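You operate a simulated robot arm through the tools that you are given. There is no shell and no other tool.

Carry out the task below with a simulated robot arm. There is one attempt and no reset: what you move stays moved.

TASK
Brush the white wheel's boss clean, soap it and press the silver hub cap on.
Fine: blue brush for the dust, white brush for the soap; both go back. Set down upright: stubby brush. A coat counts when it lies all over at full strength: go over it till it gets no stronger. What is to be rubbed or washed off counts as gone when no trace of it is left.

The check looks at the end state, three seconds after you hand in, the way a careful person would. Anything else that was tipped, shoved, dropped, spilled or broken makes it a failure. Lids that push on must go on centred and level and be pressed home; caps that screw on are set level and turned clockwise until they are tight.

THE ROBOT
A 6-joint arm with a two-finger gripper, fixed in place. Base frame: the origin is on the floor under the middle of its stand, x ahead of it, y to its left, z up. Readings come in mm, rad, newtons and seconds.
It reaches about 1637 mm from its shoulder. Its first joint turns from -2.897 to 2.897 rad. Payload 3.43 kg.
The tool frame sits at the grasp point between the pads (the TCP): z along the fingers, y along the line on which they close. The tips reach 20 mm beyond it. The gripper opens to 190 mm; its body begins 248 mm behind the TCP.
Orientation is that of the tool frame in the base frame, as a unit quaternion [x, y, z, w]. With the fingers straight down and closing along the base's y, the tool's x points along the base's -x, its y along +y and its z along -z.

THE INTERFACE
- The arm moves only by the tool step_arm. Its argument "steps" is a list of rows, each an object (a shift or turn left out is 0, a gripper value left out holds the last) with "delta_rot": the turn, a rotation vector about the tool's x, y, z in units of 4 degrees (1.0 is 4 degrees), a list of three; "xyz": the shift along the tool's x, y, z in units of 20 mm (1.0 is 20 mm), a list of three; "jaw": the opening, from 0 (shut) to 1 (fully open). In form: [{"delta_rot": [wx, wy, wz], "xyz": [x, y, z], "jaw": jaw}, ...]. A call has 1 to 20 rows; each row shifts and turns the commanded pose from where the row before left it, along the tool's axes as they then stand. A call with a number of a shift or a turn outside -1 to 1 is refused whole. Each row takes 0.2 s and may step no farther than 50 mm and 0.15 rad from the row before; otherwise, or with a gripper value out of range, the whole call is refused. Where a pose cannot be reached the arm comes as near as it can. A force on the tool above 40 N (or 10 N above the force at the start of the call, whichever is more), or a blocked arm, ends the call early, and 0.2 s more pass. The fingers move at their own pace (about 45 mm/s each) and stop on an object; they squeeze with about 30 N. The grip force told is the motor's: it shows also when the fingers shut on nothing. Time passes only in rows, and 0.2 s behind the last, so rows that do not move let the fingers close. It gives the time, the measured TCP pose, the force on the tool (base axes), the opening and the grip force at its end, in the units of the frame above (readings bear some noise), with the torque about the TCP (base axes, N m) and any sound that the robot's microphone picked up, and new pictures: "views" is both (left out), scene, wrist or none.
- Cameras (640 x 400 px; columns grow to the right, rows downward): "scene" is fixed at [221, 650.6, 1619.8]; the picture's right is [-0.73, -0.68, 0.00], its down [-0.43, 0.46, -0.78] and it looks along [0.53, -0.57, -0.63] (base axes); focal length 332 px, centre (320, 200). "wrist" rides on the gripper at [70, -8, -288] in the tool frame; the picture's right is [0.12, 0.99, 0.00], its down [-0.96, 0.11, -0.25] and it looks along [-0.25, 0.03, 0.97] (tool axes); focal length 261 px, centre (320, 200). There is no depth. A picture from a camera that has moved, and an enlarged one, comes with that camera's place and axes in the base frame and with its lens.
- slide_trunk(by): slides the trunk up (or, below 0, down) by that many mm; the arm rides with it, the base frame stays. It gives what a move gives, with no picture.
- close_up(camera, box): a new picture of the part [left, top, right, bottom] of that camera's present view, enlarged. It takes no simulated time.
- hand_in(): hands the job in; it is judged then, once.

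Nothing tells you positions but the pictures and the camera data. Unless the task says otherwise, let go and move clear before handing in.

The tools are called as a command line: name --argument value ..., lists and objects as JSON in quotes. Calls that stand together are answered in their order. step_arm: Moves the arm, as the interface text tells. Its arguments: {"type":"object","properties":{"steps":{"type":"array","items":{"type":"object","properties":{"delta_rot":{"type":"array","items":{"type":"number"}},"xyz":{"type":"array","items":{"type":"number"}},"jaw":{"type":"number"}}}},"views":{"type":"string","enum":["both","scene","wrist","none"]}},"required":["steps"]} The other tools are called the same way: slide_trunk (by) moves the trunk up or down; close_up (camera, box) takes an enlarged picture of a part of a camera's view; hand_in () hands the job in.

At the start:

```text
clock: 0.0
eef_pos: [627.4, 247.3, 1382.6]
tool_rot: [-0.001, 1.0, 0.0, 0.001]
force: [-0.4, 0.1, 0.0]
torque: [-0.01, 0.0, 0.02]
finger_gap: 189.9
grasp_force: 0.1
trunk travel left (down, up): [-233.0, 7.0]
```

scene: 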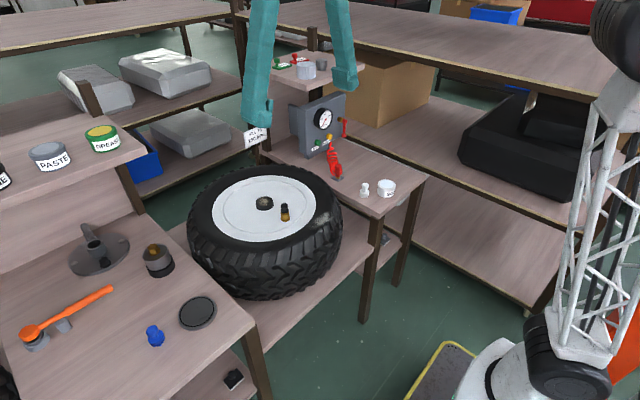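
wrist: 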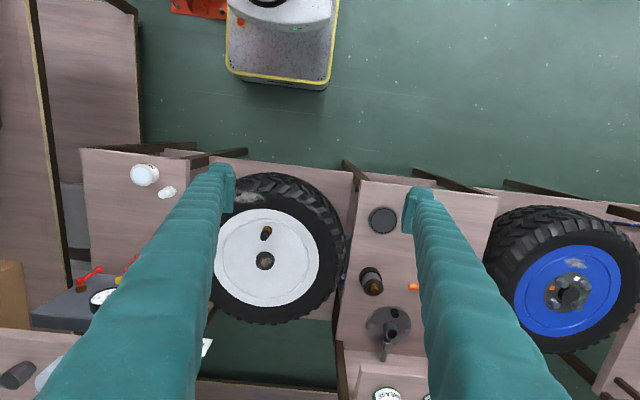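

I see a workbench with a white wheel in the middle, a table to its right (in scene) with a white stubby brush and a jar, and a table to the left with a blue stubby brush and other parts. I'll zoom in to identify everything before moving.

close_up --camera "scene" --box '[180, 150, 350, 260]'

close_up --camera "scene" --box '[280, 90, 440, 220]'

close_up --camera "scene" --box '[0, 210, 240, 400]'

close_up --camera "scene" --box '[250, 30, 380, 110]'

close_up --camera "wrist" --box '[80, 140, 350, 330]'

close_up --camera "wrist" --box '[340, 170, 640, 400]'

```text
3.64 times, centred on (265, 205) of scene
camera zoom: at [221.0, 650.6, 1619.8], right [-0.73, -0.68, 0.0], down [-0.43, 0.46, -0.78], along [0.53, -0.57, -0.63], focal length 1208 px, centre (520, 182)
```

zoom: 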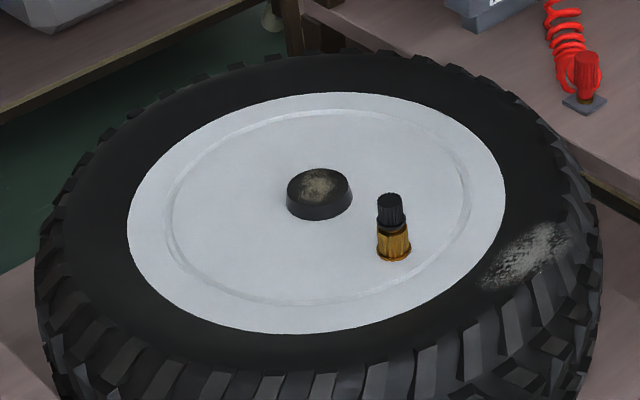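

```text
3.08 times, centred on (360, 155) of scene
camera zoom: at [221.0, 650.6, 1619.8], right [-0.73, -0.68, 0.0], down [-0.43, 0.46, -0.78], along [0.53, -0.57, -0.63], focal length 1022 px, centre (197, 338)
```

zoom: 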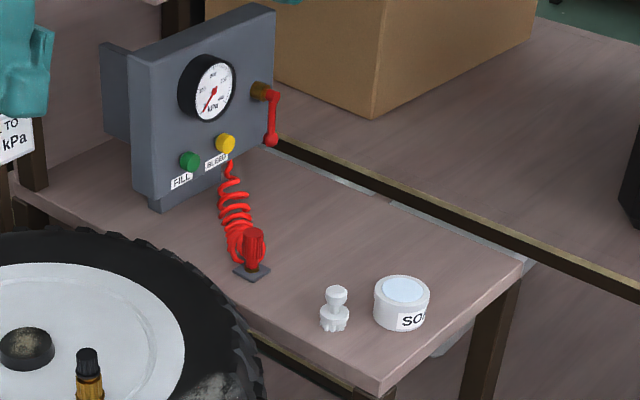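

```text
2.11 times, centred on (120, 305) of scene
camera zoom: at [221.0, 650.6, 1619.8], right [-0.73, -0.68, 0.0], down [-0.43, 0.46, -0.78], along [0.53, -0.57, -0.63], focal length 699 px, centre (741, -21)
```

zoom: 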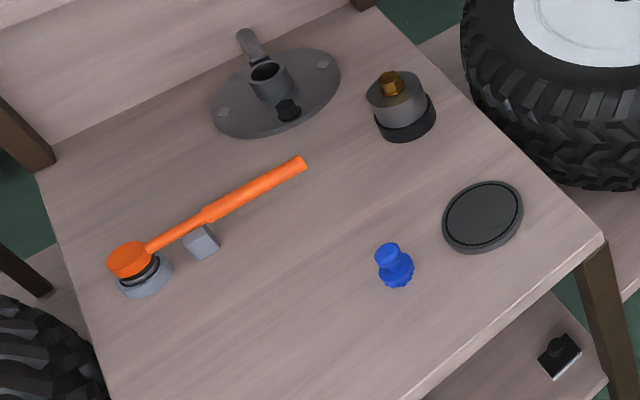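

```text
4.92 times, centred on (315, 70) of scene
camera zoom: at [221.0, 650.6, 1619.8], right [-0.73, -0.68, 0.0], down [-0.43, 0.46, -0.78], along [0.53, -0.57, -0.63], focal length 1635 px, centre (345, 840)
```

zoom: 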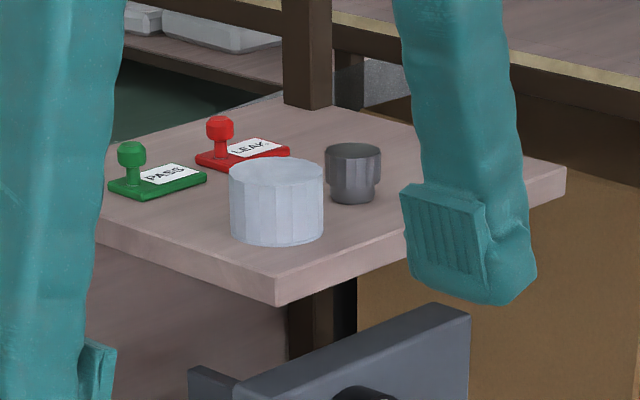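

```text
2.11 times, centred on (215, 235) of wrist
camera zoom: at [558.1, 240.6, 1670.8], right [-0.12, 0.99, 0.0], down [0.96, 0.11, 0.25], along [0.25, 0.03, -0.97], focal length 549 px, centre (541, 126)
```

zoom: 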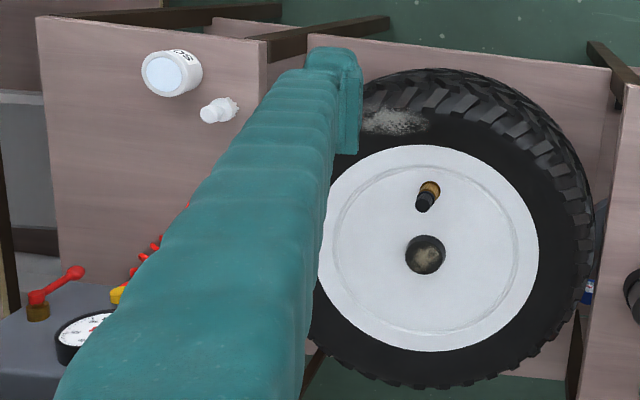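

```text
1.74 times, centred on (490, 285) of wrist
camera zoom: at [558.1, 240.6, 1670.8], right [-0.12, 0.99, 0.0], down [0.96, 0.11, 0.25], along [0.25, 0.03, -0.97], focal length 453 px, centre (24, 52)
```

zoom: 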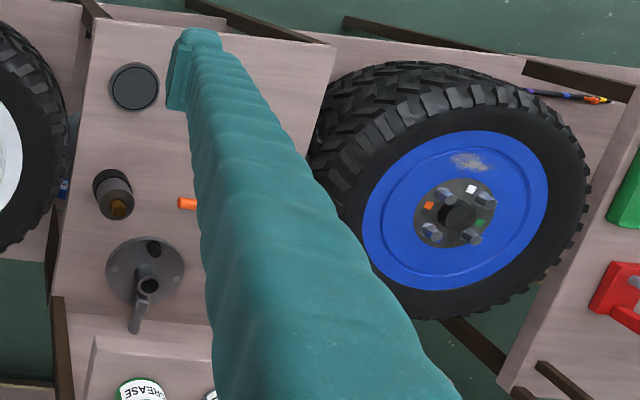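

The boss sits at roughly (997, 108, 866) with dust on it. The blue brush is near (824, 612) on the left table, the white brush and soap near (805, -236) on the right table, and a silver cap is up on the right shelf. I'll go over the blue brush for a closer look.

step_arm --steps '[{"xyz": [-0.5, 0.96, 0.6]}, {"xyz": [-0.5, 0.96, 0.6]}, {"xyz": [-0.5, 0.96, 0.6]}, {"xyz": [-0.5, 0.96, 0.6]}, {"xyz": [-0.5, 0.96, 0.6]}, {"xyz": [-0.5, 0.96, 0.6]}, {"xyz": [-0.5, 0.96, 0.6]}, {"xyz": [-0.5, 0.96, 0.6]}, {"xyz": [-0.5, 0.96, 0.6]}, {"xyz": [-0.5, 0.96, 0.6]}, {"xyz": [-0.5, 0.96, 0.6]}, {"xyz": [-0.5, 0.96, 0.6]}, {"xyz": [-0.5, 0.96, 0.6]}, {"xyz": [-0.5, 0.96, 0.6]}, {"xyz": [-0.5, 0.96, 0.6]}, {"xyz": [-0.5, 0.96, 0.6]}, {"xyz": [-0.5, 0.96, 0.6]}, {"xyz": [-0.5, 0.96, 0.6]}, {"xyz": [-0.5, 0.96, 0.6]}]' --views "both"

```text
clock: 4.0
eef_pos: [818.0, 612.1, 1154.8]
tool_rot: [0.0, 1.0, 0.0, 0.0]
force: [-0.1, 0.0, -0.8]
torque: [0.06, -0.08, 0.0]
finger_gap: 190.1
grasp_force: 0.1
trunk travel left (down, up): [-233.0, 7.0]
camera wrist: at [748.2, 604.9, 1442.5], right [-0.12, 0.99, 0.0], down [0.96, 0.11, 0.25], along [0.25, 0.03, -0.97], focal length 261 px, centre (320, 200)
```

scene: 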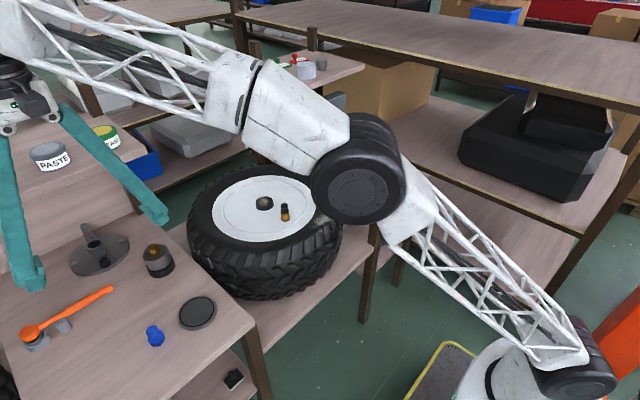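
wrist: 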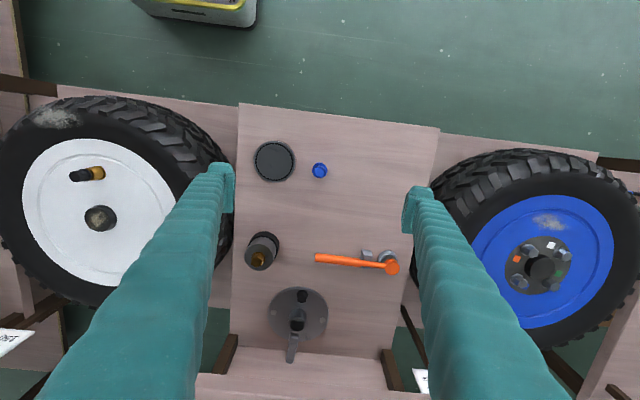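

The blue brush sits between the fingers, slightly ahead at about (831, 615). I'll centre on it, narrow the jaws and come down for a closer look.

step_arm --steps '[{"xyz": [-0.3, 0.08, 1.0], "jaw": 0.4}, {"xyz": [-0.3, 0.07, 1.0]}, {"xyz": [0, 0, 1.0]}, {"xyz": [0, 0, 1.0]}, {"xyz": [0, 0, 1.0]}, {"xyz": [0, 0, 1.0]}, {"xyz": [0, 0, 1.0]}, {"xyz": [0, 0, 1.0]}, {"xyz": [0, 0, 0.5]}]' --views "both"

```text
clock: 6.0
eef_pos: [830.3, 614.8, 984.1]
tool_rot: [0.0, 1.0, 0.0, 0.0]
force: [0.2, 0.1, -0.2]
torque: [-0.02, -0.02, 0.0]
finger_gap: 76.0
grasp_force: 0.0
trunk travel left (down, up): [-233.0, 7.0]
camera wrist: at [760.1, 608.3, 1272.0], right [-0.12, 0.99, 0.0], down [0.96, 0.11, 0.25], along [0.25, 0.03, -0.97], focal length 261 px, centre (320, 200)
```

scene: 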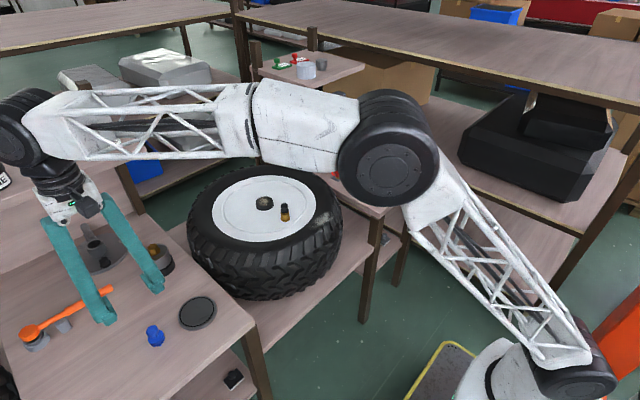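
wrist: 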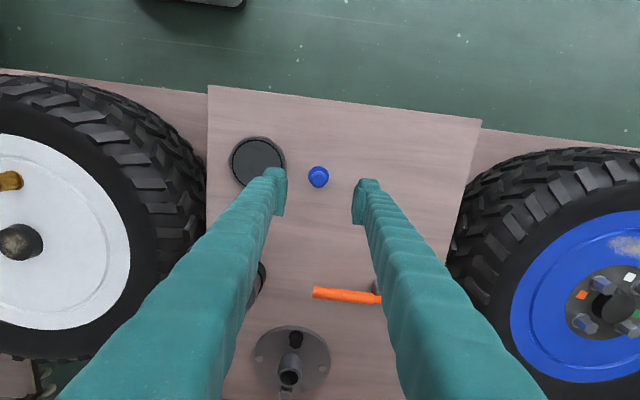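

close_up --camera "wrist" --box '[260, 130, 380, 205]'

close_up --camera "scene" --box '[110, 280, 230, 355]'

```text
5.33 times, centred on (320, 168) of wrist
camera zoom: at [760.1, 608.3, 1272.0], right [-0.12, 0.99, 0.0], down [0.96, 0.11, 0.25], along [0.25, 0.03, -0.97], focal length 1390 px, centre (320, 373)
```

zoom: 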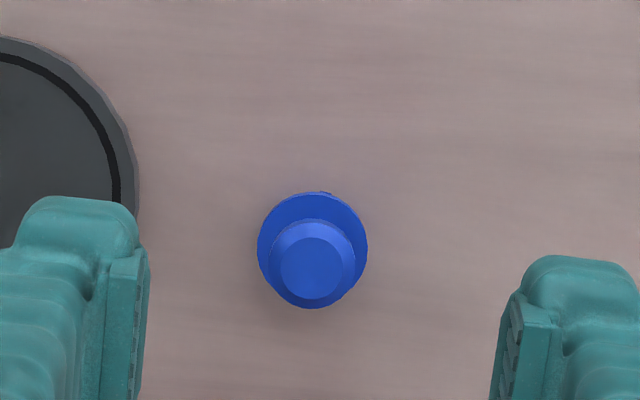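

```text
5.33 times, centred on (170, 318) of scene
camera zoom: at [221.0, 650.6, 1619.8], right [-0.73, -0.68, 0.0], down [-0.43, 0.46, -0.78], along [0.53, -0.57, -0.63], focal length 1771 px, centre (1120, -427)
```

zoom: 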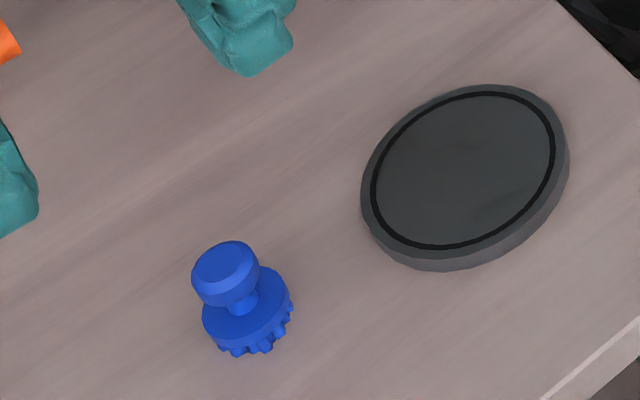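

The blue brush is upright: knob top near z 832, table about z 775, with a knob around 28 mm wide. I'll narrow the jaws, shift forward about 8 mm and come down close to it.

step_arm --steps '[{"xyz": [-0.42, 0, 1.0], "jaw": 0.3}, {"xyz": [0, 0, 1.0]}, {"xyz": [0, 0, 1.0]}, {"xyz": [0, 0, 1.0]}, {"xyz": [0, 0, 1.0]}, {"xyz": [0, 0, 0.7]}]' --views "both"

close_up --camera "wrist" --box '[240, 130, 400, 230]'

close_up --camera "scene" --box '[90, 260, 250, 360]'

```text
clock: 7.4
eef_pos: [838.2, 615.8, 870.3]
tool_rot: [0.001, 1.0, 0.0, 0.0]
force: [-1.3, -0.4, 0.3]
torque: [-0.01, -0.02, -0.01]
finger_gap: 57.2
grasp_force: 0.1
trunk travel left (down, up): [-233.0, 7.0]
camera wrist: at [768.1, 608.4, 1157.9], right [-0.12, 0.99, 0.0], down [0.96, 0.11, 0.25], along [0.25, 0.03, -0.97], focal length 261 px, centre (320, 200)
```

scene: 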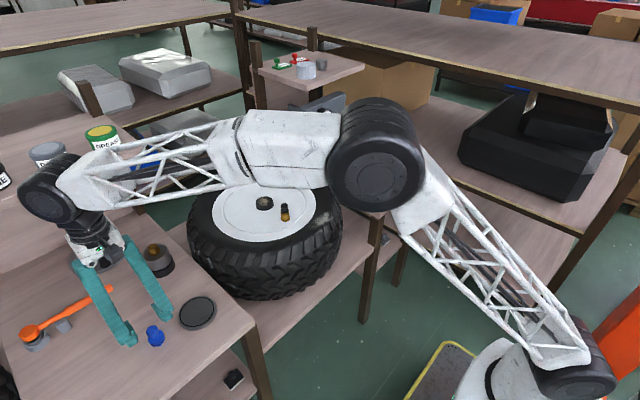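
wrist: 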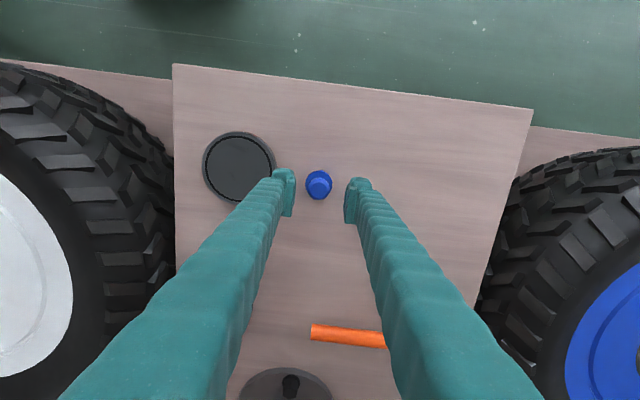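

```text
4.00 times, centred on (320, 180) of wrist
camera zoom: at [768.1, 608.4, 1157.9], right [-0.12, 0.99, 0.0], down [0.96, 0.11, 0.25], along [0.25, 0.03, -0.97], focal length 1043 px, centre (320, 280)
```

zoom: 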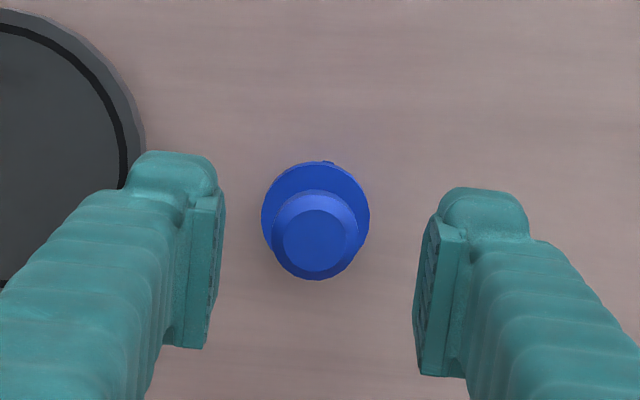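

```text
4.00 times, centred on (170, 310) of scene
camera zoom: at [221.0, 650.6, 1619.8], right [-0.73, -0.68, 0.0], down [-0.43, 0.46, -0.78], along [0.53, -0.57, -0.63], focal length 1328 px, centre (920, -240)
```

zoom: 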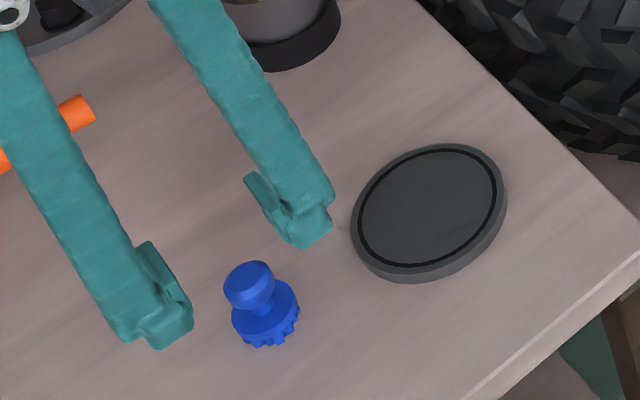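

The brush knob is centred between the fingers at (838, 615.6). I'll go down so the TCP is at about z 822, at the knob's middle.

step_arm --steps '[{"xyz": [0, 0, 1.0]}, {"xyz": [0, 0, 0.9]}, {"xyz": [0, 0, 0.5]}, {}]' --views "both"

close_up --camera "wrist" --box '[240, 130, 400, 230]'

close_up --camera "scene" --box '[110, 285, 230, 360]'

```text
clock: 8.4
eef_pos: [839.8, 615.5, 823.6]
tool_rot: [0.0, 1.0, -0.001, 0.0]
force: [0.2, -0.2, -0.2]
torque: [0.01, 0.0, -0.01]
finger_gap: 57.2
grasp_force: 0.0
trunk travel left (down, up): [-233.0, 7.0]
camera wrist: at [768.4, 608.4, 1110.6], right [-0.12, 0.99, 0.0], down [0.96, 0.11, 0.25], along [0.25, 0.03, -0.97], focal length 261 px, centre (320, 200)
```

scene: 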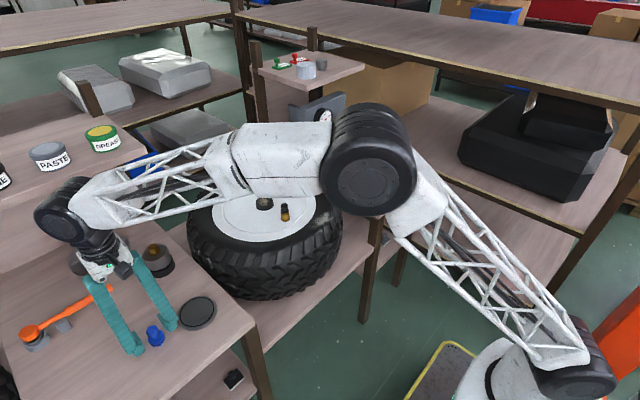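
wrist: 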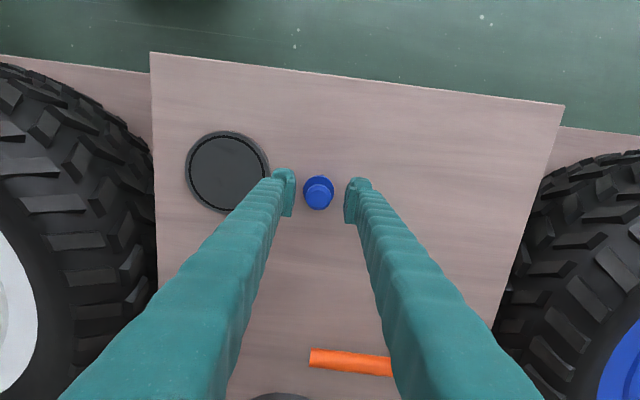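

```text
4.00 times, centred on (320, 180) of wrist
camera zoom: at [768.4, 608.4, 1110.6], right [-0.12, 0.99, 0.0], down [0.96, 0.11, 0.25], along [0.25, 0.03, -0.97], focal length 1043 px, centre (320, 280)
```

zoom: 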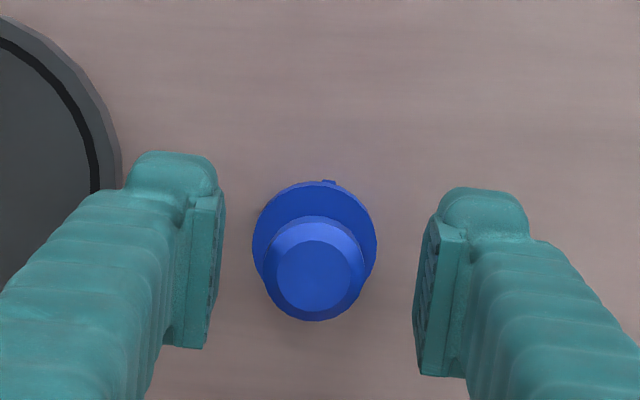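

```text
5.33 times, centred on (170, 322) of scene
camera zoom: at [221.0, 650.6, 1619.8], right [-0.73, -0.68, 0.0], down [-0.43, 0.46, -0.78], along [0.53, -0.57, -0.63], focal length 1771 px, centre (1120, -453)
```

zoom: 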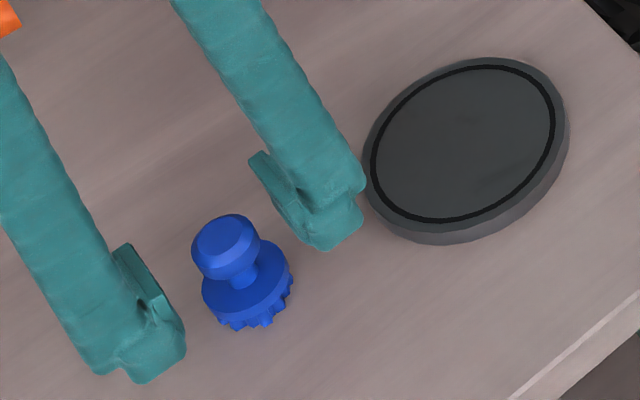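

Well centred. Closing the fingers on the knob.

step_arm --steps '[{"jaw": 0}, {}, {}, {}, {}]' --views "both"

close_up --camera "wrist" --box '[240, 130, 400, 230]'

close_up --camera "scene" --box '[110, 285, 230, 360]'

```text
clock: 9.6
eef_pos: [838.1, 615.7, 823.3]
tool_rot: [0.0, 1.0, 0.0, 0.0]
force: [-0.2, 1.1, 0.3]
torque: [-0.02, 0.01, -0.01]
finger_gap: 25.4
grasp_force: 30.1
trunk travel left (down, up): [-233.0, 7.0]
camera wrist: at [768.4, 608.4, 1110.6], right [-0.12, 0.99, 0.0], down [0.96, 0.11, 0.25], along [0.25, 0.03, -0.97], focal length 261 px, centre (320, 200)
```

scene: 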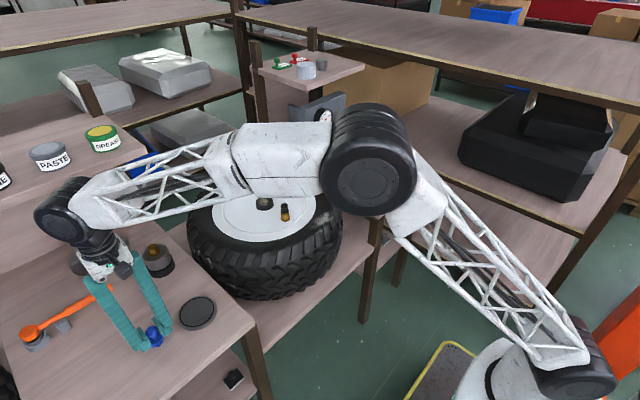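
wrist: 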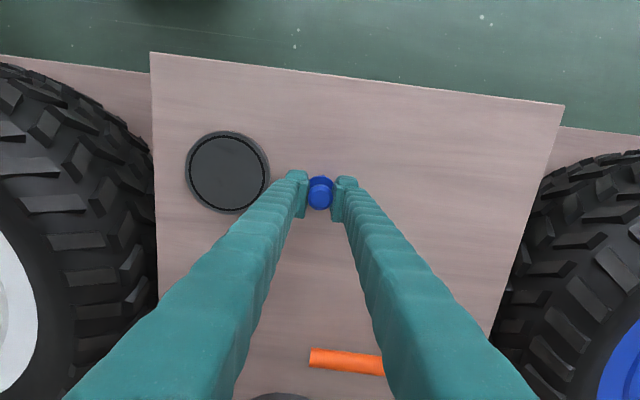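

```text
4.00 times, centred on (320, 180) of wrist
camera zoom: at [768.4, 608.4, 1110.6], right [-0.12, 0.99, 0.0], down [0.96, 0.11, 0.25], along [0.25, 0.03, -0.97], focal length 1043 px, centre (320, 280)
```

zoom: 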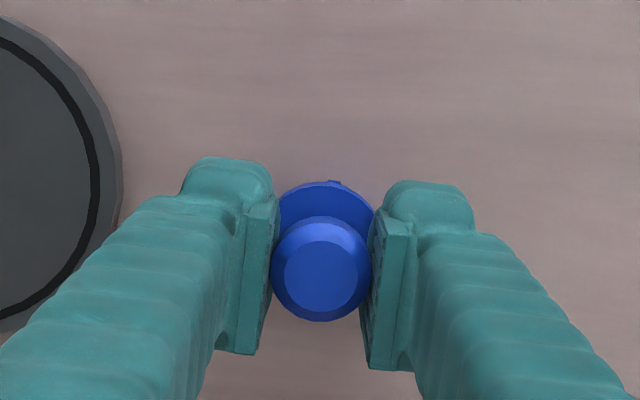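

```text
5.33 times, centred on (170, 322) of scene
camera zoom: at [221.0, 650.6, 1619.8], right [-0.73, -0.68, 0.0], down [-0.43, 0.46, -0.78], along [0.53, -0.57, -0.63], focal length 1771 px, centre (1120, -453)
```

zoom: 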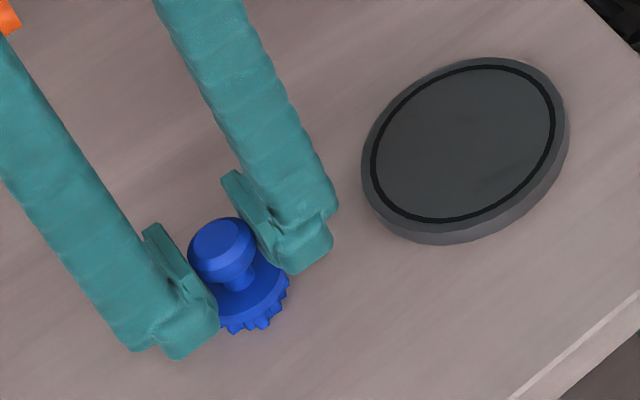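

The brush is gripped (gap 25.4 mm, 30 N). I'll note its home as TCP (838, 614, 823.3), lift it and carry it over toward the wheel boss.

step_arm --steps '[{"xyz": [0, 0, -0.5]}, {"xyz": [0, 0, -1]}, {"xyz": [0, 0, -1]}, {"xyz": [0, 0, -1]}, {"xyz": [0, 0, -1]}, {"xyz": [0, 0, -1]}, {"xyz": [0, 0, -1]}, {"xyz": [0, 0, -1]}, {"xyz": [0, 0, -1]}, {"xyz": [0, -1, -0.5]}, {"xyz": [0, -1, 0]}, {"xyz": [0, -1, 0]}, {"xyz": [-0.4, -1, 0]}, {"xyz": [-0.4, -1, 0]}, {"xyz": [-0.4, -1, 0]}, {"xyz": [-0.4, -1, 0]}, {"xyz": [-0.4, -1, 0]}, {"xyz": [-0.4, -1, 0]}, {"xyz": [-0.4, -1, 0]}, {"xyz": [-0.4, -1, 0]}]' --views "scene"

```text
clock: 13.8
eef_pos: [902.3, 395.2, 1003.3]
tool_rot: [0.001, 1.0, 0.0, 0.0]
force: [-0.9, 0.8, -0.7]
torque: [-0.04, 0.0, 0.02]
finger_gap: 25.1
grasp_force: 30.3
trunk travel left (down, up): [-233.0, 7.0]
```

scene: 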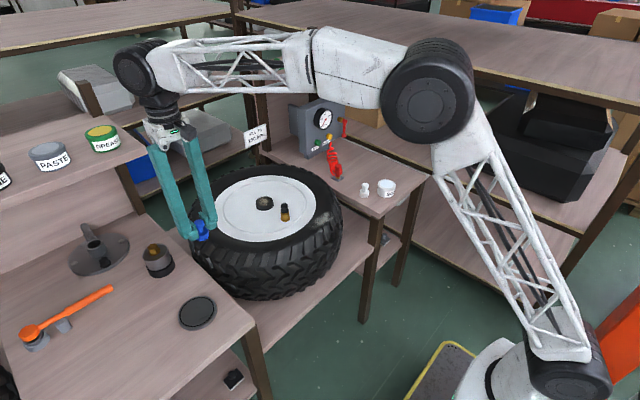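

The brush is held firmly. Continuing toward the wheel, stopping slightly beyond the boss so I can see it in the wrist view.

step_arm --steps '[{"xyz": [-0.45, -0.957, 0]}, {"xyz": [-0.45, -0.957, 0]}, {"xyz": [-0.45, -0.957, 0]}, {"xyz": [-0.45, -0.957, 0]}, {"xyz": [-0.45, -0.957, 0]}, {"xyz": [-0.45, -0.957, 0]}, {"xyz": [-0.45, -0.957, 0]}, {"xyz": [-0.45, -0.957, 0]}, {"xyz": [-0.45, -0.957, 0]}, {"xyz": [-0.45, -0.957, 0]}, {"xyz": [-0.45, -0.957, 0]}, {"xyz": [-0.45, -0.957, 0]}, {"xyz": [-0.45, -0.957, 0]}, {"xyz": [-0.45, -0.957, 0]}, {"xyz": [-0.45, -0.957, 0]}]' --views "both"

close_up --camera "scene" --box '[180, 130, 340, 230]'

close_up --camera "wrist" --box '[240, 100, 400, 200]'

```text
clock: 17.0
eef_pos: [1037.9, 108.1, 1002.5]
tool_rot: [0.0, 1.0, 0.001, 0.001]
force: [0.3, 0.2, 0.2]
torque: [-0.06, -0.02, -0.01]
finger_gap: 25.3
grasp_force: 30.2
trunk travel left (down, up): [-233.0, 7.0]
camera wrist: at [967.9, 101.6, 1290.2], right [-0.12, 0.99, 0.0], down [0.96, 0.12, 0.25], along [0.25, 0.03, -0.97], focal length 261 px, centre (320, 200)
```

scene: 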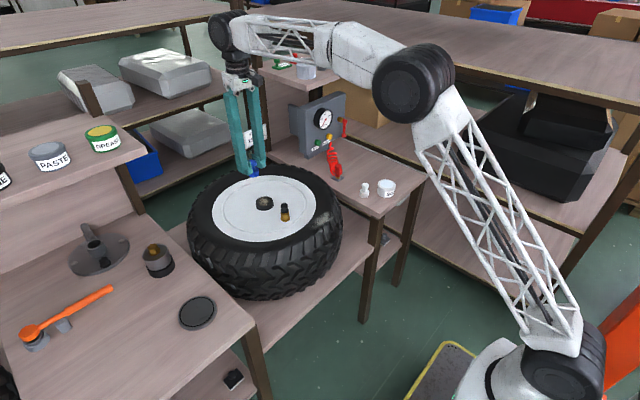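
wrist: 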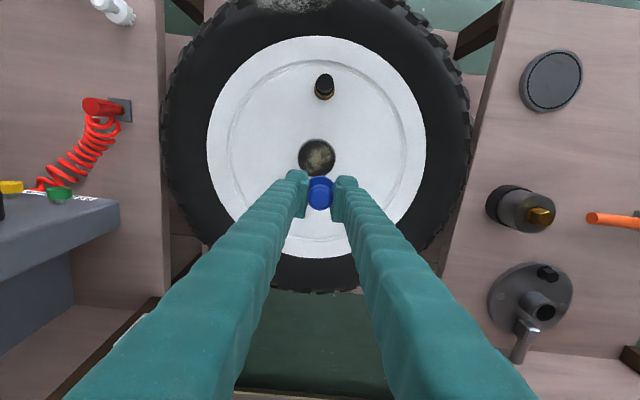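

```text
4.00 times, centred on (260, 180) of scene
camera zoom: at [221.0, 650.6, 1619.8], right [-0.73, -0.68, 0.0], down [-0.43, 0.46, -0.78], along [0.53, -0.57, -0.63], focal length 1328 px, centre (560, 280)
```

zoom: 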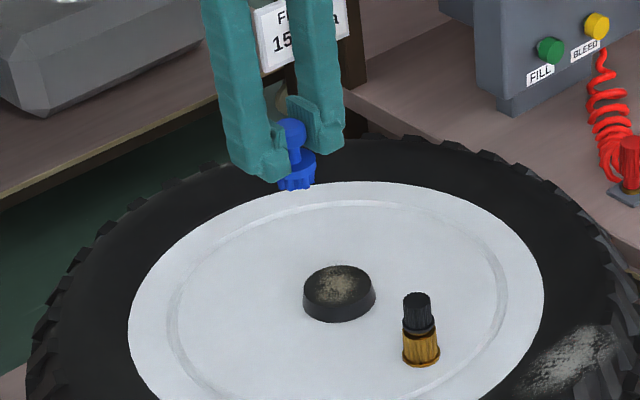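

```text
4.00 times, centred on (320, 150) of wrist
camera zoom: at [967.9, 101.6, 1290.2], right [-0.12, 0.99, 0.0], down [0.96, 0.12, 0.25], along [0.25, 0.03, -0.97], focal length 1043 px, centre (320, 400)
```

zoom: 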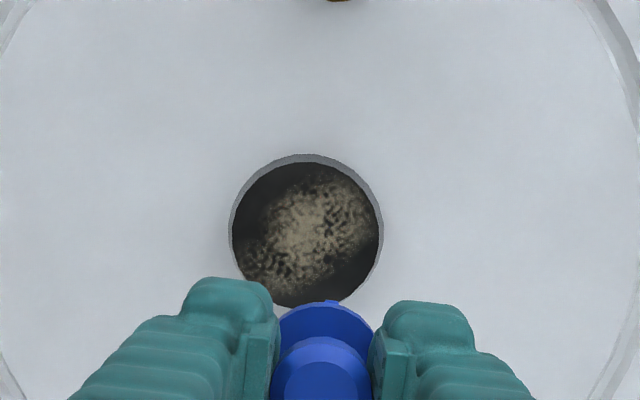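

The boss top is about 60 mm across and centred near (1010, 100), z roughly 850–865; brass valve stem is on the near side at about x 950. I'll move over the boss and descend to just above it.

step_arm --steps '[{"xyz": [0.7, -0.2, 0.6]}, {"xyz": [0.7, -0.2, 1]}, {"xyz": [0, 0, 1]}, {"xyz": [0, 0, 0.8]}, {}]' --views "both"

close_up --camera "scene" --box '[220, 160, 316, 220]'

close_up --camera "wrist" --box '[240, 130, 400, 230]'

```text
clock: 18.2
eef_pos: [1007.7, 100.8, 934.7]
tool_rot: [0.0, 1.0, 0.001, 0.0]
force: [-0.1, -0.5, -0.9]
torque: [0.04, 0.04, 0.02]
finger_gap: 25.4
grasp_force: 29.7
trunk travel left (down, up): [-233.0, 7.0]
camera wrist: at [939.0, 94.3, 1222.9], right [-0.12, 0.99, 0.0], down [0.96, 0.11, 0.25], along [0.25, 0.03, -0.97], focal length 261 px, centre (320, 200)
```

scene: 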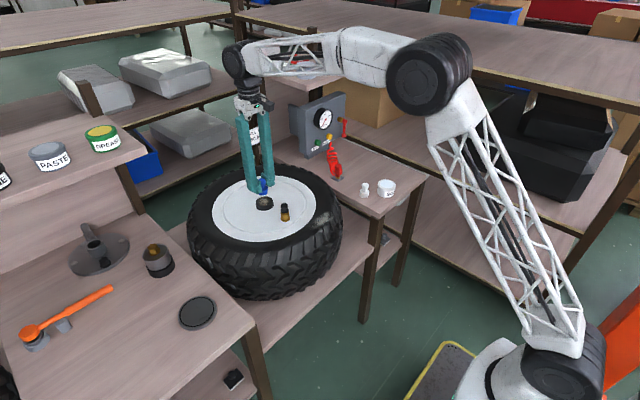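
wrist: 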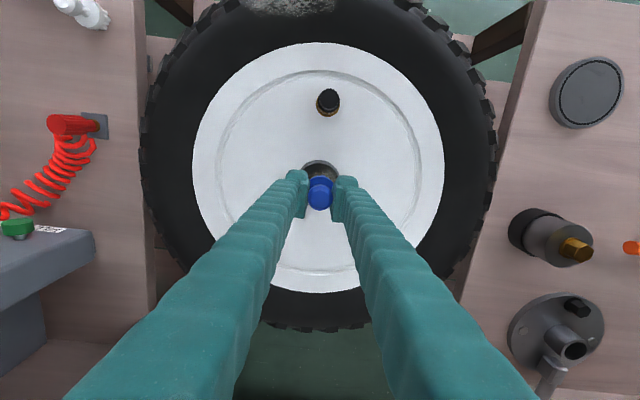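

```text
6.67 times, centred on (268, 190) of scene
camera zoom: at [221.0, 650.6, 1619.8], right [-0.73, -0.68, 0.0], down [-0.43, 0.46, -0.78], along [0.53, -0.57, -0.63], focal length 2214 px, centre (667, 267)
```

zoom: 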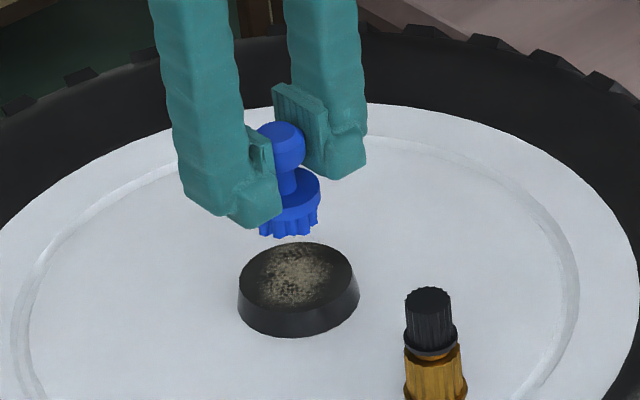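

```text
4.00 times, centred on (320, 180) of wrist
camera zoom: at [939.0, 94.3, 1222.9], right [-0.12, 0.99, 0.0], down [0.96, 0.11, 0.25], along [0.25, 0.03, -0.97], focal length 1043 px, centre (320, 280)
```

zoom: 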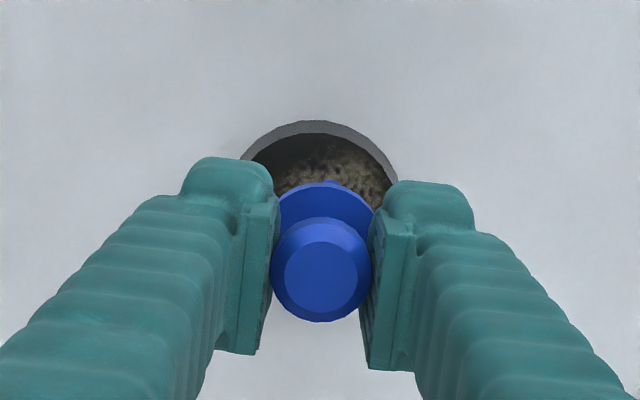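

The brush axis lines up with the boss; its bristles are about 30 mm above the face. I'll lower carefully and look for contact force.

step_arm --steps '[{"xyz": [-0.1, 0, 0.6]}, {"xyz": [0, 0, 0.5]}, {}]' --views "none"

close_up --camera "scene" --box '[220, 160, 316, 220]'

```text
clock: 19.0
eef_pos: [1011.4, 100.6, 913.1]
tool_rot: [-0.001, 1.0, 0.0, -0.001]
force: [0.2, -0.7, -1.5]
torque: [-0.02, 0.0, 0.06]
finger_gap: 25.0
grasp_force: 29.4
trunk travel left (down, up): [-233.0, 7.0]
```

```text
6.67 times, centred on (268, 190) of scene
camera zoom: at [221.0, 650.6, 1619.8], right [-0.73, -0.68, 0.0], down [-0.43, 0.46, -0.78], along [0.53, -0.57, -0.63], focal length 2214 px, centre (667, 267)
```

zoom: 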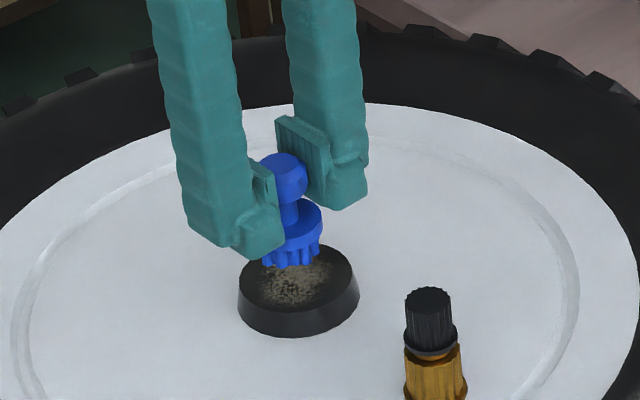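

About 12–15 mm to go. Lowering in smaller steps.

step_arm --steps '[{"xyz": [0, 0, 0.4]}, {"xyz": [0, 0, 0.1]}, {}]' --views "none"

close_up --camera "scene" --box '[236, 170, 300, 210]'

```text
clock: 19.8
eef_pos: [1011.0, 101.3, 902.6]
tool_rot: [0.0, 1.0, -0.001, 0.0]
force: [0.2, 0.7, 0.4]
torque: [-0.02, -0.05, -0.01]
finger_gap: 25.2
grasp_force: 29.5
trunk travel left (down, up): [-233.0, 7.0]
```

```text
10.00 times, centred on (268, 190) of scene
camera zoom: at [221.0, 650.6, 1619.8], right [-0.73, -0.68, 0.0], down [-0.43, 0.46, -0.78], along [0.53, -0.57, -0.63], focal length 3321 px, centre (840, 300)
```

zoom: 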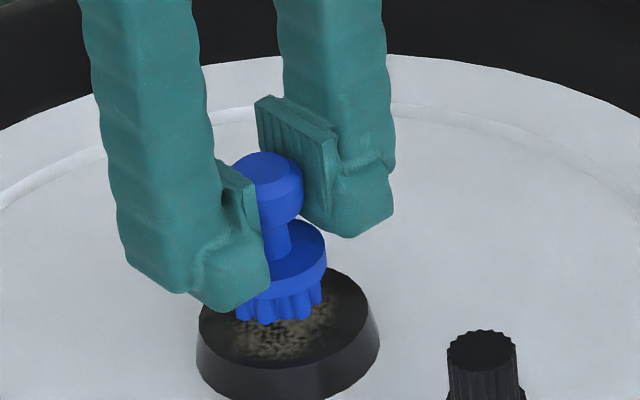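

step_arm --steps '[{"xyz": [0, 0, 0.1]}, {"xyz": [0, 0, 0.1]}, {}]' --views "none"

step_arm --steps '[{"xyz": [0, 0, 0.1]}, {}]' --views "none"

close_up --camera "scene" --box '[236, 170, 300, 210]'

```text
clock: 20.6
eef_pos: [1011.9, 101.9, 899.8]
tool_rot: [0.0, 1.0, 0.0, 0.001]
force: [1.2, 0.1, -1.6]
torque: [0.02, 0.02, 0.01]
finger_gap: 25.4
grasp_force: 30.0
trunk travel left (down, up): [-233.0, 7.0]
```

```text
clock: 21.2
eef_pos: [1012.0, 101.1, 896.6]
tool_rot: [0.001, 1.0, 0.0, 0.0]
force: [0.4, -0.6, -0.5]
torque: [-0.02, 0.01, -0.03]
finger_gap: 25.2
grasp_force: 29.9
trunk travel left (down, up): [-233.0, 7.0]
```

```text
10.00 times, centred on (268, 190) of scene
camera zoom: at [221.0, 650.6, 1619.8], right [-0.73, -0.68, 0.0], down [-0.43, 0.46, -0.78], along [0.53, -0.57, -0.63], focal length 3321 px, centre (840, 300)
```

zoom: 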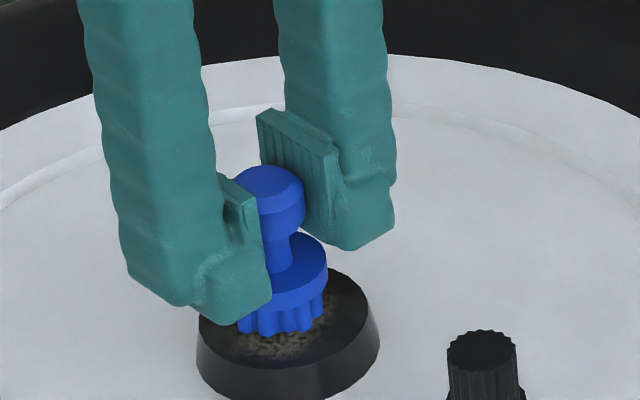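

step_arm --steps '[{"xyz": [0, 0, 0.1]}, {"xyz": [0, 0, 0.1]}, {}]' --views "none"

step_arm --steps '[{"xyz": [0, 0, 0.1]}, {}]' --views "none"

```text
clock: 22.0
eef_pos: [1011.8, 100.5, 893.3]
tool_rot: [0.0, 1.0, -0.001, 0.0]
force: [0.8, -0.4, -0.7]
torque: [-0.05, -0.01, 0.0]
finger_gap: 25.1
grasp_force: 30.2
trunk travel left (down, up): [-233.0, 7.0]
```

```text
clock: 22.6
eef_pos: [1011.7, 100.7, 893.2]
tool_rot: [0.0, 1.0, 0.0, 0.001]
force: [-0.1, 0.5, 11.9]
torque: [0.04, 0.07, 0.0]
finger_gap: 25.2
grasp_force: 30.0
trunk travel left (down, up): [-233.0, 7.0]
```

Contact: about 12 N pressing on the boss. Let me see how it looks, then brush with small circular sweeps.

close_up --camera "scene" --box '[236, 170, 300, 210]'

close_up --camera "wrist" --box '[260, 130, 380, 205]'

```text
10.00 times, centred on (268, 190) of scene
camera zoom: at [221.0, 650.6, 1619.8], right [-0.73, -0.68, 0.0], down [-0.43, 0.46, -0.78], along [0.53, -0.57, -0.63], focal length 3321 px, centre (840, 300)
```

zoom: 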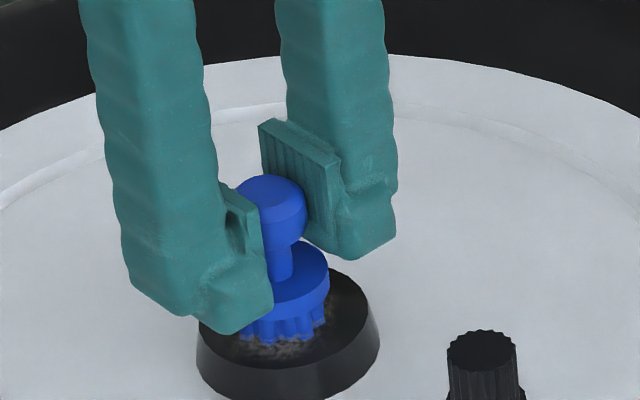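

```text
5.33 times, centred on (320, 168) of wrist
camera zoom: at [941.1, 93.4, 1180.5], right [-0.12, 0.99, 0.0], down [0.96, 0.11, 0.25], along [0.25, 0.03, -0.97], focal length 1390 px, centre (320, 373)
```

zoom: 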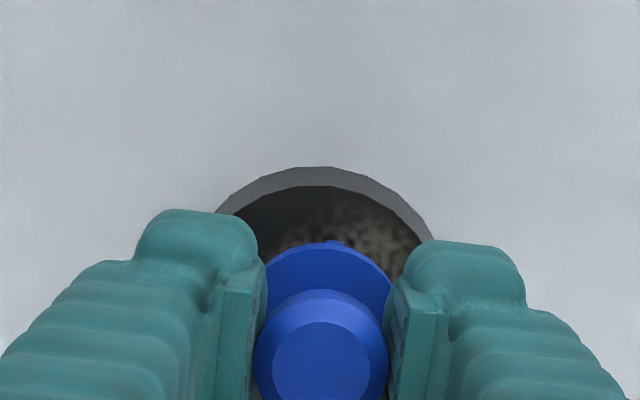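

Bristles are flat on the face. I'll do a first gentle circuit over the face and check the brush stays straight in the grip.

step_arm --steps '[{"xyz": [-0.35, 0.05, 0]}, {"xyz": [-0.35, 0.05, 0]}, {"xyz": [0.205, 0.495, 0]}, {"xyz": [0.495, 0.205, 0]}]' --views "none"

close_up --camera "scene" --box '[236, 170, 300, 210]'

```text
clock: 23.6
eef_pos: [1011.2, 116.7, 891.3]
tool_rot: [0.0, 1.0, 0.0, 0.001]
force: [4.7, 0.1, 23.0]
torque: [0.03, -0.07, 0.01]
finger_gap: 25.4
grasp_force: 30.3
trunk travel left (down, up): [-233.0, 7.0]
```

```text
10.00 times, centred on (268, 190) of scene
camera zoom: at [221.0, 650.6, 1619.8], right [-0.73, -0.68, 0.0], down [-0.43, 0.46, -0.78], along [0.53, -0.57, -0.63], focal length 3321 px, centre (840, 300)
```

zoom: 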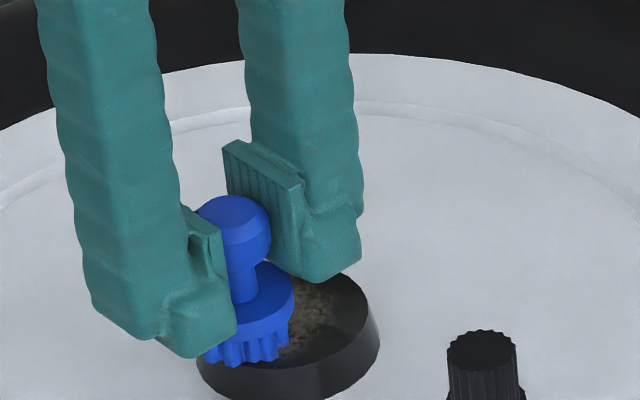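

The brush stays straight. Force rose to 23 N so I'll ease up half a millimetre and continue the circuit.

step_arm --steps '[{"xyz": [0.495, -0.205, -0.03]}, {"xyz": [0.205, -0.495, 0]}, {"xyz": [-0.205, -0.495, 0]}, {"xyz": [-0.495, -0.205, 0]}, {"xyz": [-0.495, 0.205, 0]}, {"xyz": [-0.205, 0.495, 0]}, {"xyz": [0.35, 0, 0]}, {"xyz": [0.35, 0, 0]}, {"xyz": [0.35, 0, 0]}, {"xyz": [0.35, 0, 0]}, {"xyz": [-0.35, 0, 0]}, {"xyz": [-0.35, 0, 0]}, {"xyz": [0, 0.35, 0]}, {"xyz": [0, 0.35, 0]}, {"xyz": [0, -0.35, 0]}, {"xyz": [0, -0.35, 0]}, {"xyz": [0, -0.35, 0]}, {"xyz": [0, -0.35, 0]}, {"xyz": [0, 0.35, 0]}, {"xyz": [0, 0.35, 0]}]' --views "none"

close_up --camera "scene" --box '[236, 170, 300, 210]'

```text
clock: 27.8
eef_pos: [1013.0, 102.3, 890.2]
tool_rot: [0.0, 1.0, 0.0, 0.0]
force: [-0.6, -0.4, 0.1]
torque: [0.01, 0.0, 0.01]
finger_gap: 25.2
grasp_force: 29.7
trunk travel left (down, up): [-233.0, 7.0]
```

```text
10.00 times, centred on (268, 190) of scene
camera zoom: at [221.0, 650.6, 1619.8], right [-0.73, -0.68, 0.0], down [-0.43, 0.46, -0.78], along [0.53, -0.57, -0.63], focal length 3321 px, centre (840, 300)
```

zoom: 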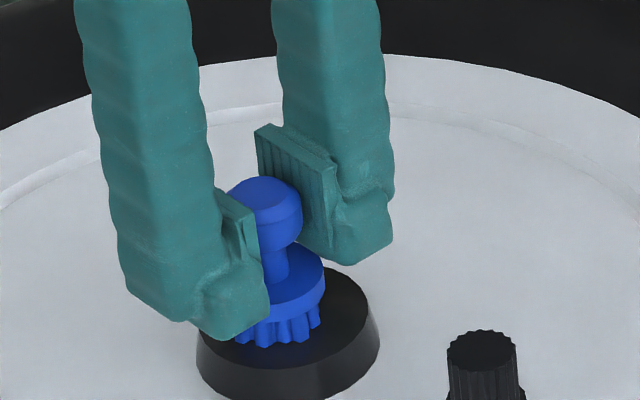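

The dust looks mostly removed; force reads near zero, so the brush slid up slightly in the grip. I'll lift and move aside to inspect the face.

step_arm --steps '[{"xyz": [0, 0, -1]}, {"xyz": [0, 0, -1]}, {"xyz": [-0.7, 0, -1]}, {"xyz": [-0.8, 0, -1]}, {"xyz": [-0.8, 0, -0.5]}]' --views "wrist"

close_up --camera "scene" --box '[236, 175, 300, 215]'

close_up --camera "wrist" --box '[280, 125, 360, 175]'

```text
clock: 29.0
eef_pos: [1057.9, 104.2, 981.4]
tool_rot: [0.001, 1.0, 0.0, 0.001]
force: [-0.5, -0.2, -0.4]
torque: [-0.01, -0.05, -0.01]
finger_gap: 25.5
grasp_force: 30.3
trunk travel left (down, up): [-233.0, 7.0]
camera wrist: at [987.0, 95.3, 1269.0], right [-0.12, 0.99, 0.0], down [0.96, 0.11, 0.25], along [0.25, 0.03, -0.97], focal length 261 px, centre (320, 200)
```

wrist: 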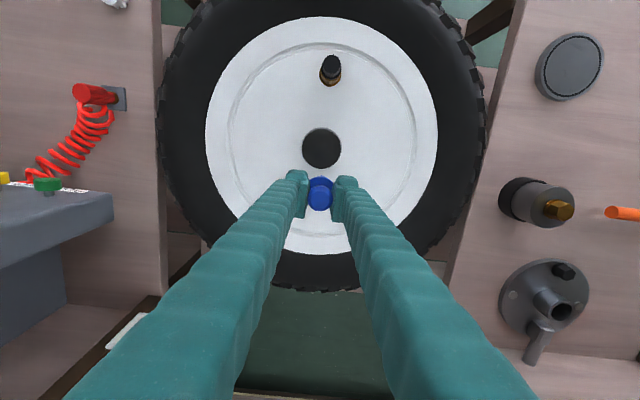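

```text
10.00 times, centred on (268, 195) of scene
camera zoom: at [221.0, 650.6, 1619.8], right [-0.73, -0.68, 0.0], down [-0.43, 0.46, -0.78], along [0.53, -0.57, -0.63], focal length 3321 px, centre (840, 250)
```

zoom: 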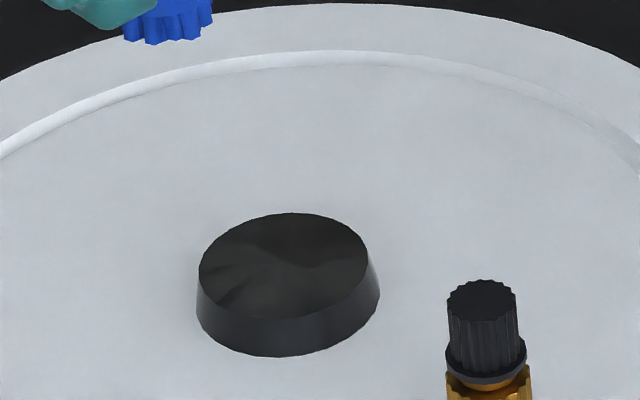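

```text
8.00 times, centred on (320, 150) of wrist
camera zoom: at [987.0, 95.3, 1269.0], right [-0.12, 0.99, 0.0], down [0.96, 0.11, 0.25], along [0.25, 0.03, -0.97], focal length 2085 px, centre (320, 600)
```

zoom: 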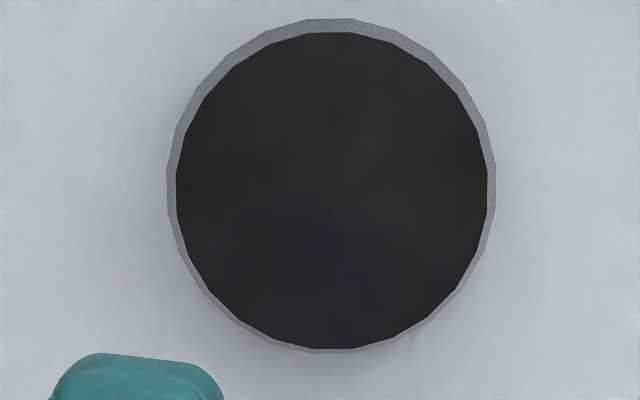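

Nearly clean, but I see a faint brownish trace left near the centre. I'll go back down for another thorough pass.

step_arm --steps '[{"xyz": [0.8, 0, 0.5]}, {"xyz": [0.8, 0, 1]}, {"xyz": [0.7, 0, 1]}, {"xyz": [0, 0, 1]}, {"xyz": [0, 0, 0.85]}, {"xyz": [0, 0, 0.1]}, {}]' --views "none"

step_arm --steps '[{"xyz": [0, 0, 0.1]}, {}]' --views "none"

```text
clock: 30.6
eef_pos: [1010.9, 103.2, 892.2]
tool_rot: [0.0, 1.0, 0.0, 0.0]
force: [0.1, 0.1, -0.9]
torque: [0.0, 0.01, -0.01]
finger_gap: 25.3
grasp_force: 30.0
trunk travel left (down, up): [-233.0, 7.0]
```

```text
clock: 31.2
eef_pos: [1012.0, 104.0, 891.2]
tool_rot: [0.0, 1.0, 0.0, 0.0]
force: [0.8, 0.0, 5.6]
torque: [0.01, 0.06, -0.02]
finger_gap: 25.2
grasp_force: 29.7
trunk travel left (down, up): [-233.0, 7.0]
```

step_arm --steps '[{"xyz": [0, 0, 0.04]}, {"xyz": [-0.35, -0.05, 0]}, {"xyz": [-0.35, 0, 0]}, {"xyz": [0.205, 0.495, 0]}, {"xyz": [0.495, 0.205, 0]}, {"xyz": [0.495, -0.205, 0]}, {"xyz": [0.205, -0.495, 0]}, {"xyz": [-0.205, -0.495, 0]}, {"xyz": [-0.495, -0.205, 0]}, {"xyz": [-0.495, 0.205, 0]}, {"xyz": [-0.205, 0.495, 0]}, {"xyz": [0.7, 0, 0]}]' --views "none"

```text
clock: 33.8
eef_pos: [1012.0, 104.5, 891.0]
tool_rot: [0.0, 1.0, 0.0, 0.0]
force: [4.1, 3.2, 18.9]
torque: [0.15, -0.03, -0.03]
finger_gap: 25.0
grasp_force: 29.8
trunk travel left (down, up): [-233.0, 7.0]
```

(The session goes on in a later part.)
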